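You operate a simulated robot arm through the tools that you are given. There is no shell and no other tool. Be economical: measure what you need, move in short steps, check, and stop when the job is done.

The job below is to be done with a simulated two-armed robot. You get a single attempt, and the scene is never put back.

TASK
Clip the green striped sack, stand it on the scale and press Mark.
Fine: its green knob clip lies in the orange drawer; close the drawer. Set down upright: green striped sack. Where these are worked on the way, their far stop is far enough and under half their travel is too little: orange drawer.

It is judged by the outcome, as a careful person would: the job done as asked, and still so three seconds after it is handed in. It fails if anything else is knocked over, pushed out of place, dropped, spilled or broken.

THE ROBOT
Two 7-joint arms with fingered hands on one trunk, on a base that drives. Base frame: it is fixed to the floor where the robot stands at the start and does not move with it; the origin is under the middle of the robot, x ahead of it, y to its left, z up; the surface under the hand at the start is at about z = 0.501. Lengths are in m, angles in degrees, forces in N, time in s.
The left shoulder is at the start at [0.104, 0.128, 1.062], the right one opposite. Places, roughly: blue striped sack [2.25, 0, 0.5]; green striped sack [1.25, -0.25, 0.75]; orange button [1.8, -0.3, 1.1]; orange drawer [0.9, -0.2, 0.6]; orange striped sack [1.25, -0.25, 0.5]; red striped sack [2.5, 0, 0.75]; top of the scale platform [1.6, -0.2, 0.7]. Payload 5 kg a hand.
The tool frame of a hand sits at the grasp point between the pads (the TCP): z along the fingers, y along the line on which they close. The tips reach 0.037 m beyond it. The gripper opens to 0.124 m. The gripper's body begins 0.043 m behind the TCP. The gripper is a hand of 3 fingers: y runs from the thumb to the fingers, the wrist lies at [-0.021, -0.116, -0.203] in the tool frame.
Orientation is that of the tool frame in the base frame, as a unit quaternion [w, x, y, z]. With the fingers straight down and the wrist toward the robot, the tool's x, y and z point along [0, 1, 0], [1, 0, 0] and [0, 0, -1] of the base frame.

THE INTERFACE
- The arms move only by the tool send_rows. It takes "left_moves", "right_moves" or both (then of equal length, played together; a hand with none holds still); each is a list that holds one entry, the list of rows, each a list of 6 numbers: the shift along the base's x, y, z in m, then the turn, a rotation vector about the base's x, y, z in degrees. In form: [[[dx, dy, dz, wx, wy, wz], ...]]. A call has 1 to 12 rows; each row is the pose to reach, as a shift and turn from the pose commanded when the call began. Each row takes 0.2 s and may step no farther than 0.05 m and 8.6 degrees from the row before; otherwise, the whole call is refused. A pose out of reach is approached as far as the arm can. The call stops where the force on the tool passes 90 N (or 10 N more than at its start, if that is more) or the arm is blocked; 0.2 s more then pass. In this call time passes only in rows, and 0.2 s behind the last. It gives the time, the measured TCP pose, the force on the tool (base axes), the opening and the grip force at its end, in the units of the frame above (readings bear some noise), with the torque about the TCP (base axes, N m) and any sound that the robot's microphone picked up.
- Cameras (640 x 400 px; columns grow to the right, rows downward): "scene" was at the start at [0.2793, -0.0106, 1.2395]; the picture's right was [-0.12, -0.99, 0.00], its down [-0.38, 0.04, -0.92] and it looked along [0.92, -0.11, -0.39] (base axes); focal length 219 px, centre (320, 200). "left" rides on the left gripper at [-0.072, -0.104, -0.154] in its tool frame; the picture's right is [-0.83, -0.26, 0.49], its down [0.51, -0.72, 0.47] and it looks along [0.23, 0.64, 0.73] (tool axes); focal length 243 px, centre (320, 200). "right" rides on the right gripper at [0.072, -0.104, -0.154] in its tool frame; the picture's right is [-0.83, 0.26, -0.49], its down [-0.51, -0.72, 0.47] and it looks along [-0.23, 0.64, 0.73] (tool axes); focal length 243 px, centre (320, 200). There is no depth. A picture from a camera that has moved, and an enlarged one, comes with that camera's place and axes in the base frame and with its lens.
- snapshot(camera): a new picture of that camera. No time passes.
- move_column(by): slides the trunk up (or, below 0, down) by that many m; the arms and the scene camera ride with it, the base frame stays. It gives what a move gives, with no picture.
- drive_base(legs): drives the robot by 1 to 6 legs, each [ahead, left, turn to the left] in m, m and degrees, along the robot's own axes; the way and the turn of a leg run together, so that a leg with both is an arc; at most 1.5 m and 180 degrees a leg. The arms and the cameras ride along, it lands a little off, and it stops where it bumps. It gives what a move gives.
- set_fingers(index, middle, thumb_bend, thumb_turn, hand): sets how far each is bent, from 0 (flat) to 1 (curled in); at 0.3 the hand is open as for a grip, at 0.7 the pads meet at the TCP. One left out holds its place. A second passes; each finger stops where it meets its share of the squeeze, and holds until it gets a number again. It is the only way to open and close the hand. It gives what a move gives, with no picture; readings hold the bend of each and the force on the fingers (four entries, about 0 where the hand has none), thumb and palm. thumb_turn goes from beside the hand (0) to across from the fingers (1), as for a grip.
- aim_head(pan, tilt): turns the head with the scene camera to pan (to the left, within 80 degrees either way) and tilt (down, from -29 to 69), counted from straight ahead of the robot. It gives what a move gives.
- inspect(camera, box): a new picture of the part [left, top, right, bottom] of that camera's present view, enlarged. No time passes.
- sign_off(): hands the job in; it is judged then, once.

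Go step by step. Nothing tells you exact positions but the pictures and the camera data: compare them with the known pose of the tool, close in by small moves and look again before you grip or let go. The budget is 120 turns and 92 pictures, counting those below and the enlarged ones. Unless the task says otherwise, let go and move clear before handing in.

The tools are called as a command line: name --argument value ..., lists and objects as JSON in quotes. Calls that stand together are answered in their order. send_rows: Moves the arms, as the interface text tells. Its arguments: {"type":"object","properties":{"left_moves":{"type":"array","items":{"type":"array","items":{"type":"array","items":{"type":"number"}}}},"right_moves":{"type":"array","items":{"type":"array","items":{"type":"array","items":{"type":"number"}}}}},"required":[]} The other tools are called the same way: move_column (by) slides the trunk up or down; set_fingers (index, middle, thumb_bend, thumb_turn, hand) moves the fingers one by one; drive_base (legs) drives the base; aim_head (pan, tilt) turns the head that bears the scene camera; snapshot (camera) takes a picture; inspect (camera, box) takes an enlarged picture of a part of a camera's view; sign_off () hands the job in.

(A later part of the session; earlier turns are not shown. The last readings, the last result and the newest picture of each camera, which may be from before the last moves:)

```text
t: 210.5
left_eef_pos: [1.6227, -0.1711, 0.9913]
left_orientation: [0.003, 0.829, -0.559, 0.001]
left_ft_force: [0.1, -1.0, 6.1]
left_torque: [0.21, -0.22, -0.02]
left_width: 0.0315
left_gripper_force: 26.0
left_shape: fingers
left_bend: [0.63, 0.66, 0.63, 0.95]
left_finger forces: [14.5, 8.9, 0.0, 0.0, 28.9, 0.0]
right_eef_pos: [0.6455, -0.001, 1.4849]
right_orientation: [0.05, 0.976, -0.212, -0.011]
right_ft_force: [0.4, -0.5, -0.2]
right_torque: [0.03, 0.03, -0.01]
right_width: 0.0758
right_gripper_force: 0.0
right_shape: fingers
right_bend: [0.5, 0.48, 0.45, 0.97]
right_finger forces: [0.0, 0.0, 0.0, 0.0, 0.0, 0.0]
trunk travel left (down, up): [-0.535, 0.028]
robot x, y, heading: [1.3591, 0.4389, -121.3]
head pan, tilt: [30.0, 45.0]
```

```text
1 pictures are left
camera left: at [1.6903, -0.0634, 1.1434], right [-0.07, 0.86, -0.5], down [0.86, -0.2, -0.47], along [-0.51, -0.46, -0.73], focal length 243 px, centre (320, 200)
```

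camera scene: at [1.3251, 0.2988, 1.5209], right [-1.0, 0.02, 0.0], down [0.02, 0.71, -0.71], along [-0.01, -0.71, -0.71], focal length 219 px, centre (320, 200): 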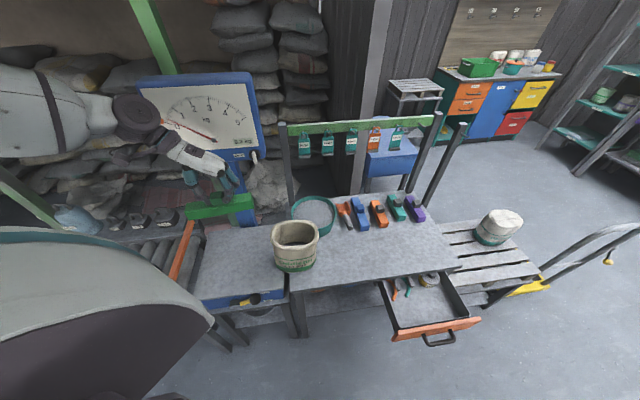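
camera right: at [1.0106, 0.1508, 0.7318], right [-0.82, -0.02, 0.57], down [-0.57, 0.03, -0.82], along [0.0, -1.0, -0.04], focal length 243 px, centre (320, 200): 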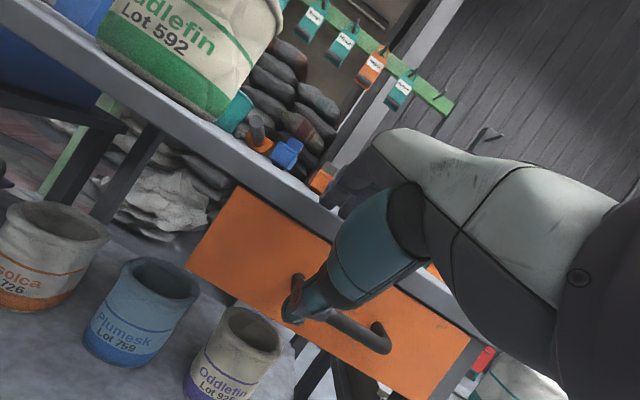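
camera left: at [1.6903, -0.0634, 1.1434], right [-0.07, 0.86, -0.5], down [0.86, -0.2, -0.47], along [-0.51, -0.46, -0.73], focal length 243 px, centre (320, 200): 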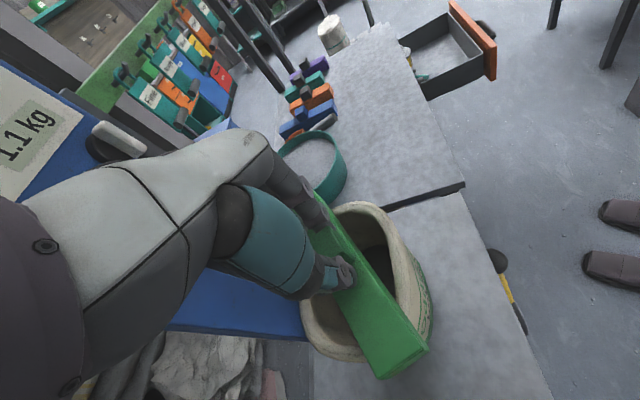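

Nearly aligned (scale reads my light press). I raise slightly, fine-tune by 6° and 6 mm, and press down gently.

send_rows --left_moves '[[[0, 0.003, 0.015, 0, 0, -3], [-0.001, 0.006, 0.012, 0, 0, -6], [-0.001, 0.006, 0.0, 0, 0, -6], [-0.001, 0.006, -0.005, 0, 0, -6], [-0.001, 0.006, -0.01, 0, 0, -6], [-0.001, 0.006, -0.015, 0, 0, -6]]]'

```text
t: 212.0
left_eef_pos: [1.6218, -0.1673, 0.986]
left_orientation: [0.012, 0.799, -0.601, 0.005]
left_ft_force: [0.3, -1.5, 44.2]
left_torque: [1.47, -1.69, -0.13]
left_width: 0.032
left_gripper_force: 44.8
left_shape: fingers
left_bend: [0.62, 0.66, 0.68, 0.95]
left_finger forces: [12.5, 9.5, 0.1, 0.1, 68.1, 0.0]
right_eef_pos: [0.6469, -0.0015, 1.4846]
right_orientation: [0.049, 0.976, -0.21, -0.011]
right_ft_force: [0.2, -0.2, -0.7]
right_torque: [0.0, 0.04, -0.01]
right_width: 0.0761
right_gripper_force: 0.0
right_shape: fingers
right_bend: [0.5, 0.48, 0.45, 0.97]
right_finger forces: [0.0, 0.0, 0.0, 0.0, 0.0, 0.0]
trunk travel left (down, up): [-0.535, 0.028]
robot x, y, heading: [1.358, 0.4371, -120.9]
head pan, tilt: [30.0, 45.0]
stopped in row 6 (left hand): the force on the tool passed its limit at 94 N (the readings are from after the stop); the commanded pose is now the measured one
```

No snap yet at that spot. The contact reading suggests the sack lies slightly toward +y of the clip; I lift a touch, shift 1 cm toward me, and press again gently.

send_rows --left_moves '[[[0, 0.004, 0.012, -1.5, 0, 0], [0, 0.01, 0.015, -1.5, 0, -1], [0, 0.01, 0.005, -1.5, 0, -1], [0, 0.01, 0.0, -1.5, 0, -1], [0, 0.01, -0.004, -1.5, 0, -1]]]'

```text
t: 213.2
left_eef_pos: [1.6209, -0.1583, 0.9878]
left_orientation: [0.027, 0.795, -0.606, 0.016]
left_ft_force: [1.2, 1.5, 44.4]
left_torque: [1.33, -1.29, -0.13]
left_width: 0.0318
left_gripper_force: 44.0
left_shape: fingers
left_bend: [0.62, 0.66, 0.68, 0.95]
left_finger forces: [12.8, 9.2, 0.1, 0.0, 66.0, 0.0]
right_eef_pos: [0.647, -0.0014, 1.4838]
right_orientation: [0.05, 0.976, -0.21, -0.01]
right_ft_force: [-0.5, 0.5, 0.2]
right_torque: [-0.02, -0.01, 0.02]
right_width: 0.076
right_gripper_force: 0.0
right_shape: fingers
right_bend: [0.5, 0.48, 0.45, 0.97]
right_finger forces: [0.0, 0.0, 0.0, 0.1, 0.1, 0.1]
trunk travel left (down, up): [-0.535, 0.028]
robot x, y, heading: [1.3582, 0.4365, -120.7]
head pan, tilt: [30.0, 45.0]
stopped in row 5 (left hand): the force on the tool passed its limit at 94 N (the readings are from after the stop); the commanded pose is now the measured one
```

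Still no snap, and the thumb is bearing on the bar so the clip tilts under load. I lift 4 cm, level the hand, and use the last picture to see the true alignment.

send_rows --left_moves '[[[0, 0, 0.02, 1.8, 0, 0], [0, -0.005, 0.04, 3.6, 0.4, 0], [0, -0.01, 0.045, 3.6, 0.4, 0]]]'

inspect --camera "scene" --box '[160, 170, 300, 290]'

```text
t: 214.0
left_eef_pos: [1.6232, -0.1694, 1.0283]
left_orientation: [-0.001, 0.795, -0.607, -0.008]
left_ft_force: [0.2, -0.2, -0.5]
left_torque: [-0.02, 0.01, -0.01]
left_width: 0.0317
left_gripper_force: 22.9
left_shape: fingers
left_bend: [0.62, 0.66, 0.66, 0.95]
left_finger forces: [11.8, 10.0, 0.0, 0.1, 23.2, 0.0]
right_eef_pos: [0.6481, -0.0022, 1.4837]
right_orientation: [0.05, 0.976, -0.211, -0.011]
right_ft_force: [-0.5, -0.1, -0.5]
right_torque: [-0.01, -0.01, 0.0]
right_width: 0.0759
right_gripper_force: 0.1
right_shape: fingers
right_bend: [0.5, 0.48, 0.45, 0.97]
right_finger forces: [0.0, 0.0, 0.0, 0.0, 0.1, 0.1]
trunk travel left (down, up): [-0.535, 0.028]
robot x, y, heading: [1.3585, 0.4348, -121.0]
head pan, tilt: [30.0, 45.0]
```

```text
3.33 times, centred on (230, 230) of scene
camera zoom: at [1.3266, 0.2999, 1.5211], right [-1.0, 0.02, 0.0], down [0.01, 0.71, -0.71], along [-0.01, -0.71, -0.71], focal length 731 px, centre (620, 100)
```

zoom: 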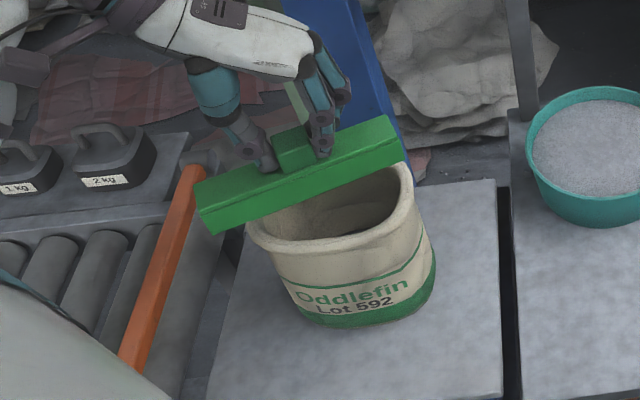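

Very useful: the clip sits turned in my grip (bar yaw ≈26°, centre (1.639, -0.178)) while the mouth is at ≈16°, centre (1.621, -0.168). I correct by -10° and (-1.7, +1.1) cm, then lower.

send_rows --left_moves '[[[-0.008, 0.006, 0, 0, 0, -5], [-0.017, 0.011, 0, 0, 0, -10], [-0.017, 0.011, -0.02, 0, 0, -10], [-0.017, 0.011, -0.035, 0, 0, -10], [-0.017, 0.011, -0.04, 0, 0, -10], [-0.017, 0.011, -0.044, 0, 0, -10]]]'

```text
t: 215.4
left_eef_pos: [1.6058, -0.1578, 0.987]
left_orientation: [0.002, 0.739, -0.674, -0.007]
left_ft_force: [4.5, 3.6, 40.7]
left_torque: [0.55, -0.8, -0.11]
left_width: 0.0315
left_gripper_force: 40.4
left_shape: fingers
left_bend: [0.62, 0.66, 0.66, 0.95]
left_finger forces: [18.7, 9.2, 0.0, 0.1, 53.6, 0.1]
right_eef_pos: [0.6482, -0.0026, 1.4862]
right_orientation: [0.051, 0.976, -0.21, -0.011]
right_ft_force: [0.7, 0.4, -0.1]
right_torque: [0.05, 0.04, -0.04]
right_width: 0.0761
right_gripper_force: 0.1
right_shape: fingers
right_bend: [0.5, 0.48, 0.45, 0.97]
right_finger forces: [0.0, 0.0, 0.0, 0.1, 0.0, 0.0]
trunk travel left (down, up): [-0.535, 0.028]
robot x, y, heading: [1.3635, 0.4389, -121.2]
head pan, tilt: [30.0, 45.0]
```

Contact is now centred but no snap. When it snapped before, the clip sat about 2 cm further to the far side of the mouth, so I try shifting that way.

send_rows --left_moves '[[[0, -0.004, 0.012, 0, 0, 0], [0.003, -0.013, 0.012, 0, 0, 0], [0.003, -0.013, 0.004, 0, 0, 0], [0.003, -0.013, 0.0, 0, 0, 0], [0.003, -0.013, -0.003, 0, 0, 0]]]'

```text
t: 216.6
left_eef_pos: [1.6079, -0.1704, 0.9855]
left_orientation: [0.004, 0.74, -0.673, -0.006]
left_ft_force: [2.9, 0.5, 53.9]
left_torque: [0.74, 0.01, -0.03]
left_width: 0.0317
left_gripper_force: 48.2
left_shape: fingers
left_bend: [0.62, 0.67, 0.65, 0.94]
left_finger forces: [42.3, 9.2, 0.0, 0.0, 45.1, 0.1]
right_eef_pos: [0.649, -0.001, 1.4875]
right_orientation: [0.051, 0.976, -0.21, -0.011]
right_ft_force: [0.2, -0.7, -0.7]
right_torque: [-0.02, 0.02, -0.02]
right_width: 0.0761
right_gripper_force: 0.0
right_shape: fingers
right_bend: [0.5, 0.48, 0.45, 0.97]
right_finger forces: [0.0, 0.0, 0.1, 0.0, 0.0, 0.0]
trunk travel left (down, up): [-0.535, 0.028]
robot x, y, heading: [1.3588, 0.4357, -121.0]
head pan, tilt: [30.0, 45.0]
```

send_rows --left_moves '[[[0, -0.004, 0.012, 0, 0, 0], [0.003, -0.012, 0.012, 0, 0, 0], [0.003, -0.012, 0.004, 0, 0, 0], [0.003, -0.012, 0.0, 0, 0, 0], [0.003, -0.012, -0.003, 0, 0, 0]]]'

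```text
t: 217.8
left_eef_pos: [1.6119, -0.182, 0.9799]
left_orientation: [0.001, 0.739, -0.673, -0.007]
left_ft_force: [3.7, 3.7, 31.0]
left_torque: [0.36, -1.02, -0.04]
left_width: 0.0315
left_gripper_force: 36.1
left_shape: fingers
left_bend: [0.62, 0.67, 0.65, 0.94]
left_finger forces: [10.7, 9.4, 0.1, 0.0, 51.6, 0.0]
right_eef_pos: [0.6485, -0.0007, 1.485]
right_orientation: [0.05, 0.976, -0.21, -0.011]
right_ft_force: [0.3, 0.3, -1.0]
right_torque: [-0.03, 0.01, -0.01]
right_width: 0.0761
right_gripper_force: 0.1
right_shape: fingers
right_bend: [0.5, 0.48, 0.45, 0.97]
right_finger forces: [0.0, 0.1, 0.0, 0.0, 0.0, 0.0]
trunk travel left (down, up): [-0.535, 0.028]
robot x, y, heading: [1.36, 0.4378, -121.4]
head pan, tilt: [30.0, 45.0]
```

It sinks a bit lower here (z 0.980), closer to the earlier snap height. I go a little further the same way.

send_rows --left_moves '[[[0, -0.003, 0.01, 0, 0, 0], [0.002, -0.008, 0.01, 0, 0, 0], [0.002, -0.008, 0.003, 0, 0, 0], [0.002, -0.008, -0.001, 0, 0, 0], [0.002, -0.008, -0.004, 0, 0, 0]]]'

```text
t: 219.0
left_eef_pos: [1.6134, -0.1913, 0.9774]
left_orientation: [0.002, 0.74, -0.673, -0.007]
left_ft_force: [6.9, 7.2, 52.0]
left_torque: [0.74, -1.81, -0.08]
left_width: 0.0314
left_gripper_force: 46.2
left_shape: fingers
left_bend: [0.62, 0.67, 0.65, 0.94]
left_finger forces: [10.5, 8.3, 0.0, 0.0, 73.8, 0.0]
right_eef_pos: [0.65, -0.0012, 1.4862]
right_orientation: [0.05, 0.976, -0.209, -0.01]
right_ft_force: [0.0, 0.1, 0.5]
right_torque: [0.0, 0.0, -0.01]
right_width: 0.076
right_gripper_force: 0.0
right_shape: fingers
right_bend: [0.5, 0.48, 0.45, 0.97]
right_finger forces: [0.0, 0.0, 0.1, 0.0, 0.1, 0.0]
trunk travel left (down, up): [-0.535, 0.028]
robot x, y, heading: [1.3602, 0.4349, -121.0]
head pan, tilt: [30.0, 45.0]
```

I try the same region with 10° more yaw on the clip.

send_rows --left_moves '[[[0, 0.004, 0.014, 0, 0, 5], [-0.003, 0.01, 0.016, 0, 0, 10], [-0.003, 0.01, 0.008, 0, 0, 10], [-0.003, 0.01, 0.003, 0, 0, 10], [-0.003, 0.01, -0.001, 0, 0, 10]]]'

```text
t: 220.2
left_eef_pos: [1.6094, -0.1807, 0.9775]
left_orientation: [0.003, 0.795, -0.606, -0.008]
left_ft_force: [4.0, 6.9, 56.9]
left_torque: [1.09, -1.71, -0.08]
left_width: 0.0318
left_gripper_force: 48.7
left_shape: fingers
left_bend: [0.62, 0.66, 0.66, 0.94]
left_finger forces: [11.2, 9.0, 0.1, 0.0, 77.4, 0.0]
right_eef_pos: [0.6471, -0.0004, 1.4867]
right_orientation: [0.051, 0.976, -0.209, -0.011]
right_ft_force: [-0.5, -0.3, -0.2]
right_torque: [0.0, 0.01, 0.02]
right_width: 0.0761
right_gripper_force: 0.0
right_shape: fingers
right_bend: [0.5, 0.48, 0.45, 0.97]
right_finger forces: [0.0, 0.0, 0.1, 0.1, 0.1, 0.1]
trunk travel left (down, up): [-0.535, 0.028]
robot x, y, heading: [1.3599, 0.4403, -121.0]
head pan, tilt: [30.0, 45.0]
```

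I try 1.5 cm toward -x, keeping this yaw.

send_rows --left_moves '[[[-0.005, 0, 0.014, 0, 0, 0], [-0.015, -0.004, 0.014, 0, 0, 0], [-0.015, -0.004, 0.006, 0, 0, 0], [-0.015, -0.004, 0.002, 0, 0, 0], [-0.015, -0.004, -0.003, 0, 0, 0]]]'

```text
t: 221.6
left_eef_pos: [1.5963, -0.1848, 0.9798]
left_orientation: [0.008, 0.796, -0.605, -0.005]
left_ft_force: [0.8, 2.8, 40.5]
left_torque: [0.86, -1.31, -0.01]
left_width: 0.0317
left_gripper_force: 41.5
left_shape: fingers
left_bend: [0.62, 0.67, 0.67, 0.94]
left_finger forces: [12.3, 9.8, 0.1, 0.0, 60.7, 0.0]
right_eef_pos: [0.6475, -0.0014, 1.4843]
right_orientation: [0.05, 0.977, -0.209, -0.01]
right_ft_force: [-0.6, 0.6, -0.6]
right_torque: [-0.01, -0.01, -0.01]
right_width: 0.0762
right_gripper_force: 0.1
right_shape: fingers
right_bend: [0.5, 0.48, 0.45, 0.97]
right_finger forces: [0.0, 0.1, 0.1, 0.0, 0.0, 0.0]
trunk travel left (down, up): [-0.535, 0.028]
robot x, y, heading: [1.3617, 0.4381, -120.8]
head pan, tilt: [30.0, 45.0]
stopped in row 5 (left hand): the force on the tool passed its limit at 92 N (the readings are from after the stop); the commanded pose is now the measured one
```

Comparing with the first success by hand pose: the hand was centred on the camera-measured mouth and matched its measured yaw. That means here (1.620, -0.169) at about 21°, which I haven't actually pressed. I try that, levelled.

send_rows --left_moves '[[[0.01, 0.006, 0.015, 0.2, -0.5, 3], [0.024, 0.016, 0.018, 0.4, -1, 5.5], [0.024, 0.016, 0.012, 0.4, -1, 5.5], [0.024, 0.016, 0.008, 0.4, -1, 5.5], [0.024, 0.016, 0.004, 0.4, -1, 5.5], [0.024, 0.016, 0.001, 0.4, -1, 5.5]]]'

```text
t: 223.0
left_eef_pos: [1.62, -0.1703, 0.9791]
left_orientation: [-0.001, 0.823, -0.569, -0.001]
left_ft_force: [3.2, -1.4, 36.5]
left_torque: [0.39, 0.03, -0.03]
left_width: 0.0317
left_gripper_force: 38.9
left_shape: fingers
left_bend: [0.62, 0.67, 0.65, 0.94]
left_finger forces: [29.1, 10.4, 0.0, 0.0, 38.6, 0.1]
right_eef_pos: [0.6492, -0.0017, 1.4863]
right_orientation: [0.051, 0.976, -0.21, -0.011]
right_ft_force: [-0.5, -0.2, -0.1]
right_torque: [-0.05, -0.02, 0.01]
right_width: 0.0762
right_gripper_force: 0.1
right_shape: fingers
right_bend: [0.5, 0.48, 0.45, 0.97]
right_finger forces: [0.0, 0.0, 0.1, 0.0, 0.0, 0.0]
trunk travel left (down, up): [-0.535, 0.028]
robot x, y, heading: [1.3604, 0.437, -120.9]
head pan, tilt: [30.0, 45.0]
```

Contact is balanced now. I press a little deeper here.

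send_rows --left_moves '[[[0, 0, -0.003, 0, 0, 0], [0, 0, -0.006, 0, 0, 0], [0, 0, -0.009, 0, 0, 0]]]'

```text
t: 223.7
left_eef_pos: [1.6191, -0.1705, 0.9789]
left_orientation: [0.004, 0.824, -0.567, 0.001]
left_ft_force: [2.2, 3.3, 46.7]
left_torque: [0.87, -0.87, -0.03]
left_width: 0.0316
left_gripper_force: 43.7
left_shape: fingers
left_bend: [0.62, 0.67, 0.66, 0.94]
left_finger forces: [19.5, 9.7, 0.0, 0.0, 57.9, 0.0]
right_eef_pos: [0.6496, -0.0023, 1.4834]
right_orientation: [0.05, 0.977, -0.208, -0.01]
right_ft_force: [0.0, 0.0, 0.1]
right_torque: [-0.01, 0.0, -0.02]
right_width: 0.0762
right_gripper_force: 0.0
right_shape: fingers
right_bend: [0.5, 0.48, 0.45, 0.97]
right_finger forces: [0.0, 0.0, 0.0, 0.0, 0.0, 0.0]
trunk travel left (down, up): [-0.535, 0.028]
robot x, y, heading: [1.3623, 0.4369, -120.7]
head pan, tilt: [30.0, 45.0]
stopped in row 3 (left hand): the force on the tool passed its limit at 95 N (the readings are from after the stop); the commanded pose is now the measured one
```

I reconsider: allowing for viewing bias, the sack's true yaw is nearer 5°, as the label suggests, and I haven't pressed with that yaw at the right centre. I try (1.6185, -0.168) with hand yaw 5°.

send_rows --left_moves '[[[0, 0, 0.015, 0, 0, -5], [0, 0.002, 0.02, 0.3, 0, -11], [0, 0.0025, 0.02, 0.5, 0, -16], [0, 0.0025, 0.008, 0.5, 0, -16], [0, 0.0025, 0.003, 0.5, 0, -16], [0, 0.0025, -0.001, 0.5, 0, -16], [0, 0.0025, -0.004, 0.5, 0, -16]]]'

```text
t: 225.3
left_eef_pos: [1.6189, -0.1693, 0.9763]
left_orientation: [0.003, 0.737, -0.676, 0.0]
left_ft_force: [4.7, 1.5, 82.7]
left_torque: [1.1, -1.49, 0.0]
left_width: 0.0319
left_gripper_force: 62.1
left_shape: fingers
left_bend: [0.62, 0.67, 0.66, 0.94]
left_finger forces: [33.2, 9.0, 0.0, 0.0, 82.0, 0.0]
right_eef_pos: [0.6503, -0.002, 1.4878]
right_orientation: [0.052, 0.977, -0.208, -0.011]
right_ft_force: [-0.5, 0.1, -0.6]
right_torque: [-0.01, 0.01, 0.0]
right_width: 0.076
right_gripper_force: 0.1
right_shape: fingers
right_bend: [0.5, 0.48, 0.45, 0.97]
right_finger forces: [0.0, 0.0, 0.0, 0.0, 0.1, 0.1]
trunk travel left (down, up): [-0.535, 0.028]
robot x, y, heading: [1.3603, 0.4357, -120.8]
head pan, tilt: [30.0, 45.0]
```

Still nothing; the clip has likely shifted and rolled in my pinch from the presses. I take it back to the free bench spot, set it flat and re-grip it squarely.

send_rows --left_moves '[[[0, 0, 0.04, 0, 0, 0], [0, 0, 0.085, 0, 0, 0], [-0.02, 0, 0.115, 0, 0, 0], [-0.065, 0, 0.12, 0, 0, 0], [-0.11, 0, 0.12, 0, 0, 0], [-0.155, 0, 0.12, 0, 0, 0], [-0.2, 0, 0.12, 0, 0, 0], [-0.245, 0, 0.12, 0, 0, 0], [-0.29, 0, 0.12, 0, 0, 0], [-0.335, 0, 0.12, 0, 0, 0], [-0.37, 0.005, 0.11, 0, 0, 0], [-0.375, 0.005, 0.065, 0, 0, 0]]]'

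send_rows --left_moves '[[[0, 0, -0.045, 0, 0, 0], [0, 0, -0.09, 0, 0, 0], [0, 0, -0.135, 0, 0, 0], [0, 0, -0.18, 0, 0, 0], [0, 0, -0.21, 0, 0, 0], [0, 0, -0.225, 0, 0, 0], [0, 0, -0.232, 0, 0, 0], [0, 0, -0.238, 0, 0, 0]]]'

```text
t: 227.9
left_eef_pos: [1.2451, -0.1664, 1.0337]
left_orientation: [-0.003, 0.737, -0.675, -0.003]
left_ft_force: [0.3, 0.3, -0.3]
left_torque: [0.04, 0.01, -0.01]
left_width: 0.0315
left_gripper_force: 22.8
left_shape: fingers
left_bend: [0.62, 0.67, 0.65, 0.94]
left_finger forces: [12.3, 10.3, 0.0, 0.0, 22.7, 0.1]
right_eef_pos: [0.6512, -0.0069, 1.4843]
right_orientation: [0.048, 0.977, -0.209, -0.011]
right_ft_force: [0.3, 0.5, 0.0]
right_torque: [0.0, 0.01, -0.04]
right_width: 0.0761
right_gripper_force: 0.1
right_shape: fingers
right_bend: [0.5, 0.48, 0.45, 0.97]
right_finger forces: [0.1, 0.0, 0.1, 0.0, 0.0, 0.0]
trunk travel left (down, up): [-0.535, 0.028]
robot x, y, heading: [1.3622, 0.4358, -120.9]
head pan, tilt: [30.0, 45.0]
```

```text
t: 229.7
left_eef_pos: [1.2442, -0.1641, 0.8045]
left_orientation: [0.002, 0.737, -0.676, -0.003]
left_ft_force: [9.4, 6.2, 48.9]
left_torque: [0.82, -1.81, -0.09]
left_width: 0.0316
left_gripper_force: 44.8
left_shape: fingers
left_bend: [0.63, 0.67, 0.66, 0.94]
left_finger forces: [10.5, 7.2, 0.1, 0.0, 72.1, 0.1]
right_eef_pos: [0.6519, -0.0018, 1.489]
right_orientation: [0.053, 0.977, -0.208, -0.012]
right_ft_force: [-0.7, 0.3, 0.4]
right_torque: [0.0, 0.0, -0.01]
right_width: 0.0761
right_gripper_force: 0.1
right_shape: fingers
right_bend: [0.5, 0.48, 0.45, 0.97]
right_finger forces: [0.0, 0.0, 0.0, 0.0, 0.0, 0.1]
trunk travel left (down, up): [-0.535, 0.028]
robot x, y, heading: [1.3625, 0.4367, -120.8]
head pan, tilt: [30.0, 45.0]
```

Contact on the bench. I release so the clip sits flat, re-level over it, and re-grip the knob.

set_fingers --hand "left" --index 0.48 --middle 0.48 --thumb_bend 0.48

send_rows --left_moves '[[[0, 0, 0.01, 0, 0, 0], [0, 0, 0.008, 0, 0, 0]]]'

set_fingers --hand "left" --index 0.8 --middle 0.8 --thumb_bend 0.8

send_rows --left_moves '[[[0, 0, 0.02, 0, 0, 0], [0, 0, 0.0, 0, 0, 0]]]'

```text
t: 230.7
left_eef_pos: [1.2431, -0.1645, 0.8034]
left_orientation: [0.004, 0.737, -0.676, -0.003]
left_ft_force: [-6.2, 9.0, 85.8]
left_torque: [0.95, -1.74, 0.38]
left_width: 0.0584
left_gripper_force: 43.6
left_shape: fingers
left_bend: [0.48, 0.5, 0.58, 0.94]
left_finger forces: [0.0, 11.3, 0.1, 0.1, 75.9, 0.0]
right_eef_pos: [0.6523, -0.0032, 1.4876]
right_orientation: [0.051, 0.977, -0.207, -0.012]
right_ft_force: [0.1, 0.1, 0.3]
right_torque: [0.04, -0.02, -0.01]
right_width: 0.0762
right_gripper_force: 0.0
right_shape: fingers
right_bend: [0.5, 0.48, 0.45, 0.97]
right_finger forces: [0.0, 0.0, 0.0, 0.1, 0.0, 0.0]
trunk travel left (down, up): [-0.535, 0.028]
robot x, y, heading: [1.3621, 0.4323, -120.9]
head pan, tilt: [30.0, 45.0]
```

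```text
t: 231.3
left_eef_pos: [1.2462, -0.1615, 0.8034]
left_orientation: [-0.004, 0.736, -0.677, -0.003]
left_ft_force: [-4.2, -1.5, 33.3]
left_torque: [-0.5, 1.56, -0.02]
left_width: 0.0749
left_gripper_force: 17.0
left_shape: fingers
left_bend: [0.47, 0.46, 0.48, 0.97]
left_finger forces: [4.6, 28.7, 0.0, 0.0, 0.1, 0.1]
right_eef_pos: [0.6519, -0.0033, 1.484]
right_orientation: [0.05, 0.977, -0.209, -0.012]
right_ft_force: [-0.5, 0.8, 0.1]
right_torque: [-0.01, 0.02, 0.01]
right_width: 0.0758
right_gripper_force: 0.0
right_shape: fingers
right_bend: [0.5, 0.48, 0.45, 0.97]
right_finger forces: [0.0, 0.0, 0.0, 0.0, 0.1, 0.0]
trunk travel left (down, up): [-0.535, 0.028]
robot x, y, heading: [1.359, 0.4368, -120.9]
head pan, tilt: [30.0, 45.0]
```

```text
t: 232.3
left_eef_pos: [1.246, -0.1629, 0.8042]
left_orientation: [-0.004, 0.738, -0.675, -0.003]
left_ft_force: [-2.4, 1.2, 22.5]
left_torque: [-0.37, 1.43, -0.19]
left_width: 0.0345
left_gripper_force: 30.1
left_shape: fingers
left_bend: [0.61, 0.48, 0.62, 0.97]
left_finger forces: [15.0, 25.5, 0.1, 0.1, 19.5, 0.0]
right_eef_pos: [0.651, -0.0052, 1.4853]
right_orientation: [0.049, 0.977, -0.209, -0.011]
right_ft_force: [0.1, -0.2, -0.1]
right_torque: [-0.02, -0.01, 0.0]
right_width: 0.0761
right_gripper_force: 0.1
right_shape: fingers
right_bend: [0.5, 0.48, 0.45, 0.97]
right_finger forces: [0.0, 0.0, 0.0, 0.0, 0.1, 0.0]
trunk travel left (down, up): [-0.535, 0.028]
robot x, y, heading: [1.3612, 0.4331, -120.7]
head pan, tilt: [30.0, 45.0]
```

```text
t: 232.9
left_eef_pos: [1.2467, -0.1641, 0.8052]
left_orientation: [-0.002, 0.737, -0.676, -0.004]
left_ft_force: [0.4, -1.8, 5.0]
left_torque: [-0.07, 0.32, 0.04]
left_width: 0.0337
left_gripper_force: 18.8
left_shape: fingers
left_bend: [0.59, 0.55, 0.64, 0.97]
left_finger forces: [15.3, 4.7, 0.0, 0.1, 18.3, 0.0]
right_eef_pos: [0.6505, -0.0035, 1.4858]
right_orientation: [0.049, 0.977, -0.208, -0.012]
right_ft_force: [0.2, 0.1, 0.5]
right_torque: [0.01, 0.02, 0.0]
right_width: 0.0764
right_gripper_force: 0.1
right_shape: fingers
right_bend: [0.5, 0.48, 0.45, 0.97]
right_finger forces: [0.1, 0.1, 0.0, 0.0, 0.0, 0.0]
trunk travel left (down, up): [-0.535, 0.028]
robot x, y, heading: [1.3657, 0.4362, -120.8]
head pan, tilt: [30.0, 45.0]
```

Re-gripped. I lift, settle the squeeze, and carry it back over the sack with 10° yaw.

send_rows --left_moves '[[[0, 0, 0.04, 0, 0, 0], [0, 0, 0.085, 0, 0, 0], [0, 0, 0.13, 0, 0, 0], [0, 0, 0.175, 0, 0, 0], [0, 0, 0.22, 0, 0, 0], [0, 0, 0.26, 0, 0, 0]]]'

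set_fingers --hand "left" --index 0.8 --middle 0.8 --thumb_bend 0.8

send_rows --left_moves '[[[0.04, 0, 0.02, 0, 0, 1], [0.085, -0.002, 0.025, 0, 0, 2], [0.13, -0.004, 0.025, 0, 0, 3], [0.175, -0.005, 0.025, 0, 0, 4], [0.22, -0.006, 0.025, 0, 0, 5], [0.265, -0.006, 0.025, 0, 0, 5], [0.31, -0.007, 0.025, 0, 0, 5], [0.35, -0.007, 0.02, 0, 0, 5], [0.372, -0.007, -0.01, 0, 0, 5], [0.372, -0.007, -0.05, 0, 0, 5], [0.372, -0.007, -0.065, 0, 0, 5]]]'

send_rows --left_moves '[[[0, 0, -0.006, 0, 0, 0], [0, 0, -0.011, 0, 0, 0], [0, 0, -0.016, 0, 0, 0], [0, 0, -0.021, 0, 0, 0], [0, 0, -0.025, 0, 0, 0]]]'

```text
t: 234.3
left_eef_pos: [1.2451, -0.1643, 1.0656]
left_orientation: [-0.004, 0.737, -0.676, -0.003]
left_ft_force: [0.3, -0.3, -0.1]
left_torque: [0.0, 0.0, 0.0]
left_width: 0.0336
left_gripper_force: 17.2
left_shape: fingers
left_bend: [0.59, 0.55, 0.64, 0.97]
left_finger forces: [14.9, 0.5, 0.0, 0.0, 18.5, 0.0]
right_eef_pos: [0.651, -0.0067, 1.484]
right_orientation: [0.049, 0.977, -0.209, -0.011]
right_ft_force: [0.0, 0.2, 0.2]
right_torque: [-0.01, -0.01, 0.0]
right_width: 0.0759
right_gripper_force: 0.1
right_shape: fingers
right_bend: [0.5, 0.48, 0.45, 0.97]
right_finger forces: [0.0, 0.0, 0.0, 0.1, 0.1, 0.0]
trunk travel left (down, up): [-0.535, 0.028]
robot x, y, heading: [1.3609, 0.432, -120.6]
head pan, tilt: [30.0, 45.0]
```

```text
t: 235.3
left_eef_pos: [1.2456, -0.1652, 1.0645]
left_orientation: [-0.004, 0.737, -0.676, -0.004]
left_ft_force: [-0.5, -0.4, -0.1]
left_torque: [0.01, -0.01, 0.0]
left_width: 0.034
left_gripper_force: 23.8
left_shape: fingers
left_bend: [0.57, 0.64, 0.66, 0.96]
left_finger forces: [12.7, 8.6, 0.1, 0.1, 25.7, 0.2]
right_eef_pos: [0.6498, -0.0059, 1.4836]
right_orientation: [0.049, 0.977, -0.208, -0.012]
right_ft_force: [0.5, 0.5, 0.4]
right_torque: [0.01, 0.04, 0.0]
right_width: 0.0763
right_gripper_force: 0.1
right_shape: fingers
right_bend: [0.5, 0.48, 0.45, 0.97]
right_finger forces: [0.0, 0.0, 0.0, 0.0, 0.1, 0.1]
trunk travel left (down, up): [-0.535, 0.028]
robot x, y, heading: [1.3594, 0.4377, -120.9]
head pan, tilt: [30.0, 45.0]
```

```text
t: 237.7
left_eef_pos: [1.6171, -0.1708, 0.9984]
left_orientation: [-0.004, 0.765, -0.644, -0.004]
left_ft_force: [-0.3, 0.0, 0.4]
left_torque: [0.02, 0.01, 0.03]
left_width: 0.0338
left_gripper_force: 23.1
left_shape: fingers
left_bend: [0.57, 0.64, 0.66, 0.95]
left_finger forces: [12.7, 8.4, 0.0, 0.0, 25.3, 0.0]
right_eef_pos: [0.6498, -0.0078, 1.4853]
right_orientation: [0.049, 0.977, -0.209, -0.012]
right_ft_force: [0.8, -0.3, -0.6]
right_torque: [-0.03, -0.02, 0.01]
right_width: 0.0761
right_gripper_force: 0.1
right_shape: fingers
right_bend: [0.5, 0.48, 0.45, 0.97]
right_finger forces: [0.0, 0.0, 0.0, 0.1, 0.0, 0.0]
trunk travel left (down, up): [-0.535, 0.028]
robot x, y, heading: [1.364, 0.437, -121.1]
head pan, tilt: [30.0, 45.0]
```

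```text
t: 239.0
left_eef_pos: [1.6164, -0.173, 0.9837]
left_orientation: [0.006, 0.767, -0.641, -0.001]
left_ft_force: [3.5, 6.4, 52.0]
left_torque: [0.27, 2.04, -0.26]
left_width: 0.0345
left_gripper_force: 49.2
left_shape: fingers
left_bend: [0.58, 0.66, 0.65, 0.95]
left_finger forces: [66.9, 6.0, 0.0, 0.1, 24.3, 0.0]
right_eef_pos: [0.6509, -0.0027, 1.485]
right_orientation: [0.05, 0.977, -0.207, -0.012]
right_ft_force: [-0.3, 1.2, 0.4]
right_torque: [0.03, 0.02, 0.0]
right_width: 0.0763
right_gripper_force: 0.0
right_shape: fingers
right_bend: [0.5, 0.48, 0.45, 0.97]
right_finger forces: [0.0, 0.0, 0.0, 0.1, 0.1, 0.1]
trunk travel left (down, up): [-0.535, 0.028]
robot x, y, heading: [1.3625, 0.439, -120.7]
head pan, tilt: [30.0, 45.0]
stopped in row 5 (left hand): the force on the tool passed its limit at 92 N (the readings are from after the stop); the commanded pose is now the measured one
```

Now the -x end bears first, so the clip is pitched slightly in my grip. I level it by rotating 3° about y and press again.

send_rows --left_moves '[[[0, 0.001, 0.012, -0.5, 2, 0], [0, 0.001, 0.012, -0.7, 3.5, 0], [0, 0.001, 0.004, -0.7, 3.5, 0], [0, 0.001, 0.0, -0.7, 3.5, 0], [0, 0.001, -0.003, -0.7, 3.5, 0]]]'

```text
t: 240.2
left_eef_pos: [1.6176, -0.1701, 0.9816]
left_orientation: [0.03, 0.767, -0.64, -0.021]
left_ft_force: [18.6, 2.5, 75.4]
left_torque: [0.89, -0.57, -0.1]
left_width: 0.0338
left_gripper_force: 55.8
left_shape: fingers
left_bend: [0.58, 0.66, 0.67, 0.95]
left_finger forces: [38.7, 7.5, 0.0, 0.0, 65.3, 0.0]
right_eef_pos: [0.6521, -0.003, 1.488]
right_orientation: [0.051, 0.977, -0.207, -0.011]
right_ft_force: [-0.3, -0.8, 0.5]
right_torque: [-0.03, 0.01, -0.01]
right_width: 0.076
right_gripper_force: 0.1
right_shape: fingers
right_bend: [0.5, 0.48, 0.45, 0.97]
right_finger forces: [0.0, 0.1, 0.0, 0.1, 0.0, 0.0]
trunk travel left (down, up): [-0.535, 0.028]
robot x, y, heading: [1.3627, 0.4349, -120.6]
head pan, tilt: [30.0, 45.0]
```

Balanced but no snap. I run a small search pattern of gentle taps around this spot, listening for the snap.

send_rows --left_moves '[[[0, 0.006, 0.012, 0, 0, 0], [0, 0.012, 0.006, 0, 0, 0], [0, 0.012, 0.001, 0, 0, 0]]]'

send_rows --left_moves '[[[0.006, 0, 0.012, 0, 0, 0], [0.012, 0, 0.006, 0, 0, 0], [0.012, 0, 0.0, 0, 0, 0]]]'

send_rows --left_moves '[[[0, -0.006, 0.012, 0, 0, 0], [0, -0.012, 0.006, 0, 0, 0], [0, -0.012, 0.0, 0, 0, 0]]]'

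send_rows --left_moves '[[[0, -0.006, 0.012, 0, 0, 0], [0, -0.012, 0.006, 0, 0, 0], [0, -0.012, 0.0, 0, 0, 0]]]'

send_rows --left_moves '[[[-0.006, 0, 0.012, 0, 0, 0], [-0.012, 0, 0.006, 0, 0, 0], [-0.012, 0, 0.0, 0, 0, 0]]]'

send_rows --left_moves '[[[-0.006, 0, 0.012, 0, 0, 0], [-0.012, 0, 0.006, 0, 0, 0], [-0.012, 0, 0.0, 0, 0, 0]]]'

```text
t: 241.0
left_eef_pos: [1.615, -0.1607, 0.9823]
left_orientation: [0.029, 0.766, -0.641, -0.021]
left_ft_force: [4.6, -8.0, 61.8]
left_torque: [0.13, 1.12, 0.01]
left_width: 0.0337
left_gripper_force: 51.8
left_shape: fingers
left_bend: [0.57, 0.64, 0.69, 0.95]
left_finger forces: [55.1, 13.6, 0.1, 0.1, 35.4, 0.0]
right_eef_pos: [0.6506, -0.0032, 1.4862]
right_orientation: [0.05, 0.977, -0.208, -0.01]
right_ft_force: [0.4, 0.2, 0.0]
right_torque: [0.0, -0.05, -0.02]
right_width: 0.0764
right_gripper_force: 0.0
right_shape: fingers
right_bend: [0.5, 0.48, 0.45, 0.97]
right_finger forces: [0.1, 0.0, 0.0, 0.0, 0.0, 0.1]
trunk travel left (down, up): [-0.535, 0.028]
robot x, y, heading: [1.3588, 0.4355, -120.4]
head pan, tilt: [30.0, 45.0]
```

```text
t: 241.8
left_eef_pos: [1.6256, -0.1587, 0.9825]
left_orientation: [0.028, 0.766, -0.642, -0.021]
left_ft_force: [-9.3, 2.2, 54.2]
left_torque: [0.17, 2.4, -0.11]
left_width: 0.0339
left_gripper_force: 49.7
left_shape: fingers
left_bend: [0.55, 0.63, 0.69, 0.95]
left_finger forces: [67.2, 12.8, 0.0, 0.0, 19.5, 0.1]
right_eef_pos: [0.6485, -0.0026, 1.4847]
right_orientation: [0.05, 0.977, -0.208, -0.01]
right_ft_force: [0.2, -0.8, -0.8]
right_torque: [0.0, 0.0, 0.0]
right_width: 0.0762
right_gripper_force: 0.1
right_shape: fingers
right_bend: [0.5, 0.48, 0.45, 0.97]
right_finger forces: [0.0, 0.0, 0.0, 0.0, 0.0, 0.1]
trunk travel left (down, up): [-0.535, 0.028]
robot x, y, heading: [1.3613, 0.4367, -120.8]
head pan, tilt: [30.0, 45.0]
```

```text
t: 242.6
left_eef_pos: [1.6299, -0.1693, 0.9797]
left_orientation: [0.026, 0.767, -0.641, -0.02]
left_ft_force: [8.2, 7.4, 32.4]
left_torque: [0.74, -0.96, -0.07]
left_width: 0.0338
left_gripper_force: 35.4
left_shape: fingers
left_bend: [0.55, 0.68, 0.71, 0.94]
left_finger forces: [11.1, 5.8, 0.1, 0.1, 53.5, 0.0]
right_eef_pos: [0.6504, -0.0023, 1.4856]
right_orientation: [0.05, 0.977, -0.207, -0.01]
right_ft_force: [0.0, 0.5, -0.6]
right_torque: [-0.03, -0.02, 0.01]
right_width: 0.0764
right_gripper_force: 0.1
right_shape: fingers
right_bend: [0.5, 0.48, 0.45, 0.97]
right_finger forces: [0.1, 0.0, 0.0, 0.0, 0.0, 0.0]
trunk travel left (down, up): [-0.535, 0.028]
robot x, y, heading: [1.3584, 0.4376, -120.7]
head pan, tilt: [30.0, 45.0]
```

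```text
t: 243.4
left_eef_pos: [1.6277, -0.1834, 0.9794]
left_orientation: [0.028, 0.766, -0.641, -0.022]
left_ft_force: [3.4, 3.1, 27.3]
left_torque: [0.37, -0.59, 0.0]
left_width: 0.0334
left_gripper_force: 35.0
left_shape: fingers
left_bend: [0.55, 0.67, 0.71, 0.94]
left_finger forces: [12.9, 7.6, 0.1, 0.0, 49.1, 0.1]
right_eef_pos: [0.6523, -0.0053, 1.4866]
right_orientation: [0.051, 0.977, -0.207, -0.011]
right_ft_force: [-0.1, 0.2, 0.9]
right_torque: [-0.02, -0.04, 0.0]
right_width: 0.0761
right_gripper_force: 0.1
right_shape: fingers
right_bend: [0.5, 0.48, 0.45, 0.97]
right_finger forces: [0.0, 0.0, 0.1, 0.0, 0.1, 0.1]
trunk travel left (down, up): [-0.535, 0.028]
robot x, y, heading: [1.3615, 0.4327, -120.5]
head pan, tilt: [30.0, 45.0]
```

```text
t: 244.2
left_eef_pos: [1.6166, -0.1858, 0.9798]
left_orientation: [0.028, 0.768, -0.64, -0.021]
left_ft_force: [5.6, -3.9, 28.1]
left_torque: [0.25, -0.63, 0.06]
left_width: 0.033
left_gripper_force: 37.8
left_shape: fingers
left_bend: [0.55, 0.67, 0.71, 0.95]
left_finger forces: [13.4, 10.2, 0.0, 0.0, 51.6, 0.0]
right_eef_pos: [0.6519, -0.0046, 1.4857]
right_orientation: [0.05, 0.977, -0.207, -0.012]
right_ft_force: [0.8, 0.2, -0.2]
right_torque: [-0.03, 0.01, 0.01]
right_width: 0.076
right_gripper_force: 0.0
right_shape: fingers
right_bend: [0.5, 0.48, 0.45, 0.97]
right_finger forces: [0.0, 0.0, 0.0, 0.1, 0.1, 0.1]
trunk travel left (down, up): [-0.535, 0.028]
robot x, y, heading: [1.3588, 0.4387, -120.8]
head pan, tilt: [30.0, 45.0]
```

```text
t: 245.0
left_eef_pos: [1.6056, -0.1845, 0.9798]
left_orientation: [0.027, 0.767, -0.641, -0.021]
left_ft_force: [7.8, -1.5, 29.0]
left_torque: [0.35, -0.71, -0.01]
left_width: 0.0332
left_gripper_force: 36.1
left_shape: fingers
left_bend: [0.55, 0.67, 0.71, 0.95]
left_finger forces: [12.4, 8.1, 0.0, 0.0, 52.1, 0.0]
right_eef_pos: [0.652, -0.0031, 1.4869]
right_orientation: [0.05, 0.977, -0.207, -0.012]
right_ft_force: [0.4, 0.5, 0.1]
right_torque: [0.0, -0.03, 0.02]
right_width: 0.0759
right_gripper_force: 0.0
right_shape: fingers
right_bend: [0.5, 0.48, 0.45, 0.97]
right_finger forces: [0.0, 0.0, 0.0, 0.1, 0.1, 0.0]
trunk travel left (down, up): [-0.535, 0.028]
robot x, y, heading: [1.3627, 0.4345, -120.4]
head pan, tilt: [30.0, 45.0]
```

No snap from tilted taps. A self-levelling approach: rest the clip on the mouth, let go so it lies flat on the rim, then press down on its knob with closed fingers.

send_rows --left_moves '[[[0.006, 0.006, 0.014, 0.4, -2, 0], [0.0125, 0.0135, 0.014, 0.7, -3.6, 0], [0.0125, 0.0135, 0.008, 0.7, -3.6, 0], [0.0125, 0.0135, 0.004, 0.7, -3.6, 0]]]'

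set_fingers --hand "left" --index 0.52 --middle 0.52 --thumb_bend 0.52

send_rows --left_moves '[[[0, 0, 0.015, 0, 0, 0], [0, 0, 0.04, 0, 0, 0], [0, 0, 0.075, 0, 0, 0]]]'

set_fingers --hand "left" --index 0.72 --middle 0.72 --thumb_bend 0.72

send_rows --left_moves '[[[0, 0, -0.02, 0, 0, 0], [0, 0, -0.035, 0, 0, 0], [0, 0, -0.042, 0, 0, 0], [0, 0, -0.048, 0, 0, 0], [0, 0, -0.053, 0, 0, 0], [0, 0, -0.058, 0, 0, 0]]]'

```text
t: 246.0
left_eef_pos: [1.6168, -0.1699, 0.9829]
left_orientation: [0.002, 0.768, -0.641, -0.001]
left_ft_force: [2.5, -0.2, 18.9]
left_torque: [0.08, 1.07, -0.06]
left_width: 0.033
left_gripper_force: 29.7
left_shape: fingers
left_bend: [0.55, 0.71, 0.7, 0.97]
left_finger forces: [36.8, 5.5, 0.0, 0.0, 17.4, 0.0]
right_eef_pos: [0.6508, -0.0064, 1.4849]
right_orientation: [0.05, 0.977, -0.207, -0.011]
right_ft_force: [0.3, 0.6, 0.2]
right_torque: [0.01, 0.0, 0.01]
right_width: 0.0759
right_gripper_force: 0.1
right_shape: fingers
right_bend: [0.5, 0.48, 0.45, 0.97]
right_finger forces: [0.0, 0.0, 0.0, 0.0, 0.1, 0.0]
trunk travel left (down, up): [-0.535, 0.028]
robot x, y, heading: [1.3625, 0.4383, -120.6]
head pan, tilt: [30.0, 45.0]
```

```text
t: 247.0
left_eef_pos: [1.6169, -0.1717, 0.9819]
left_orientation: [0.001, 0.767, -0.641, -0.002]
left_ft_force: [4.2, -3.5, 21.6]
left_torque: [-0.03, 0.56, 0.12]
left_width: 0.0624
left_gripper_force: 14.3
left_shape: fingers
left_bend: [0.51, 0.56, 0.53, 0.98]
left_finger forces: [14.5, 11.6, 0.1, 0.0, 1.8, 0.0]
right_eef_pos: [0.6521, -0.0058, 1.485]
right_orientation: [0.049, 0.977, -0.207, -0.011]
right_ft_force: [-0.2, 0.3, 0.4]
right_torque: [-0.03, 0.03, 0.02]
right_width: 0.0763
right_gripper_force: 0.0
right_shape: fingers
right_bend: [0.5, 0.48, 0.45, 0.97]
right_finger forces: [0.1, 0.0, 0.0, 0.0, 0.0, 0.0]
trunk travel left (down, up): [-0.535, 0.028]
robot x, y, heading: [1.3584, 0.4347, -120.7]
head pan, tilt: [30.0, 45.0]
```

```text
t: 247.8
left_eef_pos: [1.618, -0.1703, 1.0549]
left_orientation: [0.0, 0.767, -0.641, -0.002]
left_ft_force: [0.2, 0.2, 0.4]
left_torque: [-0.04, 0.03, 0.04]
left_width: 0.0614
left_gripper_force: 0.1
left_shape: fingers
left_bend: [0.52, 0.52, 0.52, 0.98]
left_finger forces: [0.0, 0.1, 0.1, 0.1, 0.0, 0.0]
right_eef_pos: [0.6511, -0.0062, 1.4842]
right_orientation: [0.049, 0.977, -0.208, -0.011]
right_ft_force: [0.0, 0.1, -0.7]
right_torque: [-0.05, -0.02, 0.01]
right_width: 0.0762
right_gripper_force: 0.0
right_shape: fingers
right_bend: [0.5, 0.48, 0.45, 0.97]
right_finger forces: [0.0, 0.0, 0.1, 0.0, 0.0, 0.0]
trunk travel left (down, up): [-0.535, 0.028]
robot x, y, heading: [1.3599, 0.4356, -120.6]
head pan, tilt: [30.0, 45.0]
```

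```text
t: 248.8
left_eef_pos: [1.6172, -0.172, 1.0552]
left_orientation: [0.0, 0.767, -0.641, -0.002]
left_ft_force: [-0.9, 0.3, -0.4]
left_torque: [0.0, 0.02, -0.01]
left_width: 0.002
left_gripper_force: 0.0
left_shape: fingers
left_bend: [0.72, 0.72, 0.71, 0.98]
left_finger forces: [0.0, 0.1, 0.0, 0.1, 0.0, 0.1]
right_eef_pos: [0.6515, -0.0086, 1.4834]
right_orientation: [0.049, 0.977, -0.206, -0.011]
right_ft_force: [-0.6, 0.3, -0.7]
right_torque: [-0.01, -0.01, 0.01]
right_width: 0.0762
right_gripper_force: 0.0
right_shape: fingers
right_bend: [0.5, 0.48, 0.45, 0.97]
right_finger forces: [0.0, 0.0, 0.0, 0.0, 0.1, 0.1]
trunk travel left (down, up): [-0.535, 0.028]
robot x, y, heading: [1.3635, 0.4358, -120.8]
head pan, tilt: [30.0, 45.0]
```

```text
t: 250.2
left_eef_pos: [1.6152, -0.1713, 1.0019]
left_orientation: [0.003, 0.767, -0.642, -0.002]
left_ft_force: [-5.4, -2.3, 31.6]
left_torque: [0.31, 0.42, 0.09]
left_width: 0.0013
left_gripper_force: 17.9
left_shape: fingers
left_bend: [0.72, 0.72, 0.71, 0.97]
left_finger forces: [35.2, 0.0, 0.1, 0.0, 0.1, 0.0]
right_eef_pos: [0.6493, -0.0054, 1.4851]
right_orientation: [0.05, 0.977, -0.208, -0.011]
right_ft_force: [-0.3, 0.5, 0.0]
right_torque: [-0.02, 0.02, 0.0]
right_width: 0.0762
right_gripper_force: 0.1
right_shape: fingers
right_bend: [0.5, 0.48, 0.45, 0.97]
right_finger forces: [0.0, 0.1, 0.0, 0.1, 0.0, 0.1]
trunk travel left (down, up): [-0.535, 0.028]
robot x, y, heading: [1.3616, 0.4372, -120.5]
head pan, tilt: [30.0, 45.0]
```

Pressing the knob flat gives no snap either, so the position or yaw must be off (the sack may have crept). I re-grip the knob with the clip lying flat and slide it around under light pressure in a small search.

send_rows --left_moves '[[[0, 0, 0.03, 0, 0, 0], [0.002, 0, 0.055, 0, 0, 0]]]'

set_fingers --hand "left" --index 0.46 --middle 0.46 --thumb_bend 0.46

send_rows --left_moves '[[[0, 0, -0.035, 0, 0, 0], [0, 0, -0.055, 0, 0, 0], [0, 0, -0.066, 0, 0, 0]]]'

set_fingers --hand "left" --index 0.8 --middle 0.8 --thumb_bend 0.8

send_rows --left_moves '[[[0, 0, -0.002, 0, 0, 4], [0, 0, -0.002, 0, 0, 8], [0, 0, -0.002, 0, 0, 12], [0, 0, -0.002, 0, 0, 8], [0, 0, -0.002, 0, 0, 4], [0, 0, -0.002, 0, 0, 0], [0, 0, -0.002, 0, 0, -4], [0, 0, -0.002, 0, 0, -8], [0, 0, -0.002, 0, 0, -12], [0, 0, -0.002, 0, 0, -8], [0, 0, -0.002, 0, 0, -4], [0, 0, -0.002, 0, 0, 0]]]'

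send_rows --left_moves '[[[0, 0.008, -0.001, 0, 0, 0], [0.008, 0.008, -0.001, 0, 0, 0], [0.008, 0, -0.001, 0, 0, 0], [0.008, -0.008, -0.001, 0, 0, 0], [0, -0.008, -0.001, 0, 0, 0], [-0.008, -0.008, -0.001, 0, 0, 0], [-0.008, 0, -0.001, 0, 0, 0], [-0.008, 0.008, -0.001, 0, 0, 0], [0, 0.016, -0.001, 0, 0, 0], [0.008, 0.016, -0.001, 0, 0, 0], [0.016, 0.008, -0.001, 0, 0, 0], [0.016, 0, -0.001, 0, 0, 0]]]'

```text
t: 250.8
left_eef_pos: [1.6182, -0.1694, 1.0544]
left_orientation: [0.0, 0.767, -0.641, -0.002]
left_ft_force: [0.2, -0.3, 0.3]
left_torque: [-0.05, 0.0, -0.03]
left_width: 0.002
left_gripper_force: 0.0
left_shape: fingers
left_bend: [0.72, 0.72, 0.71, 0.97]
left_finger forces: [0.0, 0.0, 0.1, 0.0, 0.0, 0.0]
right_eef_pos: [0.6498, -0.0048, 1.4835]
right_orientation: [0.049, 0.977, -0.207, -0.01]
right_ft_force: [-0.3, 0.2, -0.8]
right_torque: [-0.02, -0.04, -0.01]
right_width: 0.0762
right_gripper_force: 0.2
right_shape: fingers
right_bend: [0.5, 0.48, 0.45, 0.97]
right_finger forces: [0.0, 0.0, 0.1, 0.0, 0.0, 0.0]
trunk travel left (down, up): [-0.535, 0.028]
robot x, y, heading: [1.3574, 0.4372, -121.0]
head pan, tilt: [30.0, 45.0]
```

```text
t: 251.8
left_eef_pos: [1.6204, -0.1727, 1.0529]
left_orientation: [0.0, 0.767, -0.641, -0.003]
left_ft_force: [-0.2, -0.3, -0.1]
left_torque: [0.03, -0.01, 0.01]
left_width: 0.0795
left_gripper_force: 0.1
left_shape: fingers
left_bend: [0.46, 0.46, 0.46, 0.97]
left_finger forces: [0.0, 0.0, 0.0, 0.1, 0.1, 0.0]
right_eef_pos: [0.6519, -0.0102, 1.483]
right_orientation: [0.049, 0.977, -0.207, -0.011]
right_ft_force: [-0.4, 0.7, -1.0]
right_torque: [0.02, -0.02, 0.0]
right_width: 0.0763
right_gripper_force: 0.2
right_shape: fingers
right_bend: [0.5, 0.48, 0.45, 0.97]
right_finger forces: [0.0, 0.0, 0.0, 0.0, 0.1, 0.0]
trunk travel left (down, up): [-0.535, 0.028]
robot x, y, heading: [1.3612, 0.4367, -120.8]
head pan, tilt: [30.0, 45.0]
```

```text
t: 252.6
left_eef_pos: [1.6194, -0.1726, 0.9868]
left_orientation: [0.001, 0.767, -0.641, -0.002]
left_ft_force: [0.4, -0.3, -0.7]
left_torque: [-0.03, 0.01, 0.0]
left_width: 0.0798
left_gripper_force: 0.1
left_shape: fingers
left_bend: [0.46, 0.46, 0.46, 0.97]
left_finger forces: [0.0, 0.0, 0.0, 0.0, 0.0, 0.0]
right_eef_pos: [0.6526, -0.0078, 1.4848]
right_orientation: [0.048, 0.977, -0.207, -0.011]
right_ft_force: [-0.7, 0.7, 0.0]
right_torque: [0.01, 0.02, -0.02]
right_width: 0.0761
right_gripper_force: 0.0
right_shape: fingers
right_bend: [0.5, 0.48, 0.45, 0.97]
right_finger forces: [0.0, 0.0, 0.0, 0.0, 0.1, 0.0]
trunk travel left (down, up): [-0.535, 0.028]
robot x, y, heading: [1.3606, 0.4342, -120.7]
head pan, tilt: [30.0, 45.0]
```

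```text
t: 253.6
left_eef_pos: [1.6194, -0.1712, 0.9865]
left_orientation: [0.001, 0.767, -0.642, -0.002]
left_ft_force: [1.3, 0.3, 3.8]
left_torque: [0.0, 0.37, 0.02]
left_width: 0.0317
left_gripper_force: 15.0
left_shape: fingers
left_bend: [0.52, 0.8, 0.71, 0.97]
left_finger forces: [14.3, 0.0, 0.0, 0.0, 15.4, 0.0]
right_eef_pos: [0.6513, -0.0083, 1.4833]
right_orientation: [0.049, 0.977, -0.207, -0.011]
right_ft_force: [0.5, -0.3, -0.1]
right_torque: [0.02, -0.02, -0.03]
right_width: 0.0761
right_gripper_force: 0.0
right_shape: fingers
right_bend: [0.5, 0.48, 0.45, 0.97]
right_finger forces: [0.0, 0.0, 0.0, 0.1, 0.0, 0.0]
trunk travel left (down, up): [-0.535, 0.028]
robot x, y, heading: [1.3617, 0.4391, -120.4]
head pan, tilt: [30.0, 45.0]
```

```text
t: 256.2
left_eef_pos: [1.6188, -0.1693, 0.9841]
left_orientation: [0.0, 0.767, -0.642, -0.002]
left_ft_force: [0.2, 2.0, 6.9]
left_torque: [0.2, 0.61, -0.16]
left_width: 0.0315
left_gripper_force: 21.0
left_shape: fingers
left_bend: [0.51, 0.8, 0.72, 0.98]
left_finger forces: [27.3, 0.0, 0.1, 0.0, 15.5, 0.0]
right_eef_pos: [0.651, -0.0071, 1.4836]
right_orientation: [0.049, 0.977, -0.207, -0.011]
right_ft_force: [0.3, -0.4, -0.3]
right_torque: [0.01, -0.05, -0.03]
right_width: 0.0762
right_gripper_force: 0.1
right_shape: fingers
right_bend: [0.5, 0.48, 0.45, 0.97]
right_finger forces: [0.0, 0.1, 0.0, 0.1, 0.0, 0.0]
trunk travel left (down, up): [-0.535, 0.028]
robot x, y, heading: [1.3615, 0.4361, -120.6]
head pan, tilt: [30.0, 45.0]
```

```text
t: 258.8
left_eef_pos: [1.635, -0.169, 0.9837]
left_orientation: [0.0, 0.767, -0.642, -0.004]
left_ft_force: [0.5, 4.1, 12.1]
left_torque: [0.3, 0.97, -0.19]
left_width: 0.0318
left_gripper_force: 23.7
left_shape: fingers
left_bend: [0.49, 0.8, 0.72, 0.97]
left_finger forces: [33.3, 0.0, 0.1, 0.0, 14.0, 0.0]
right_eef_pos: [0.6511, -0.007, 1.484]
right_orientation: [0.049, 0.977, -0.207, -0.011]
right_ft_force: [-0.6, 0.3, 0.2]
right_torque: [-0.01, 0.0, -0.01]
right_width: 0.0763
right_gripper_force: 0.0
right_shape: fingers
right_bend: [0.5, 0.48, 0.45, 0.97]
right_finger forces: [0.0, 0.0, 0.0, 0.1, 0.0, 0.0]
trunk travel left (down, up): [-0.535, 0.028]
robot x, y, heading: [1.3597, 0.4354, -120.8]
head pan, tilt: [30.0, 45.0]
heard: snap
```

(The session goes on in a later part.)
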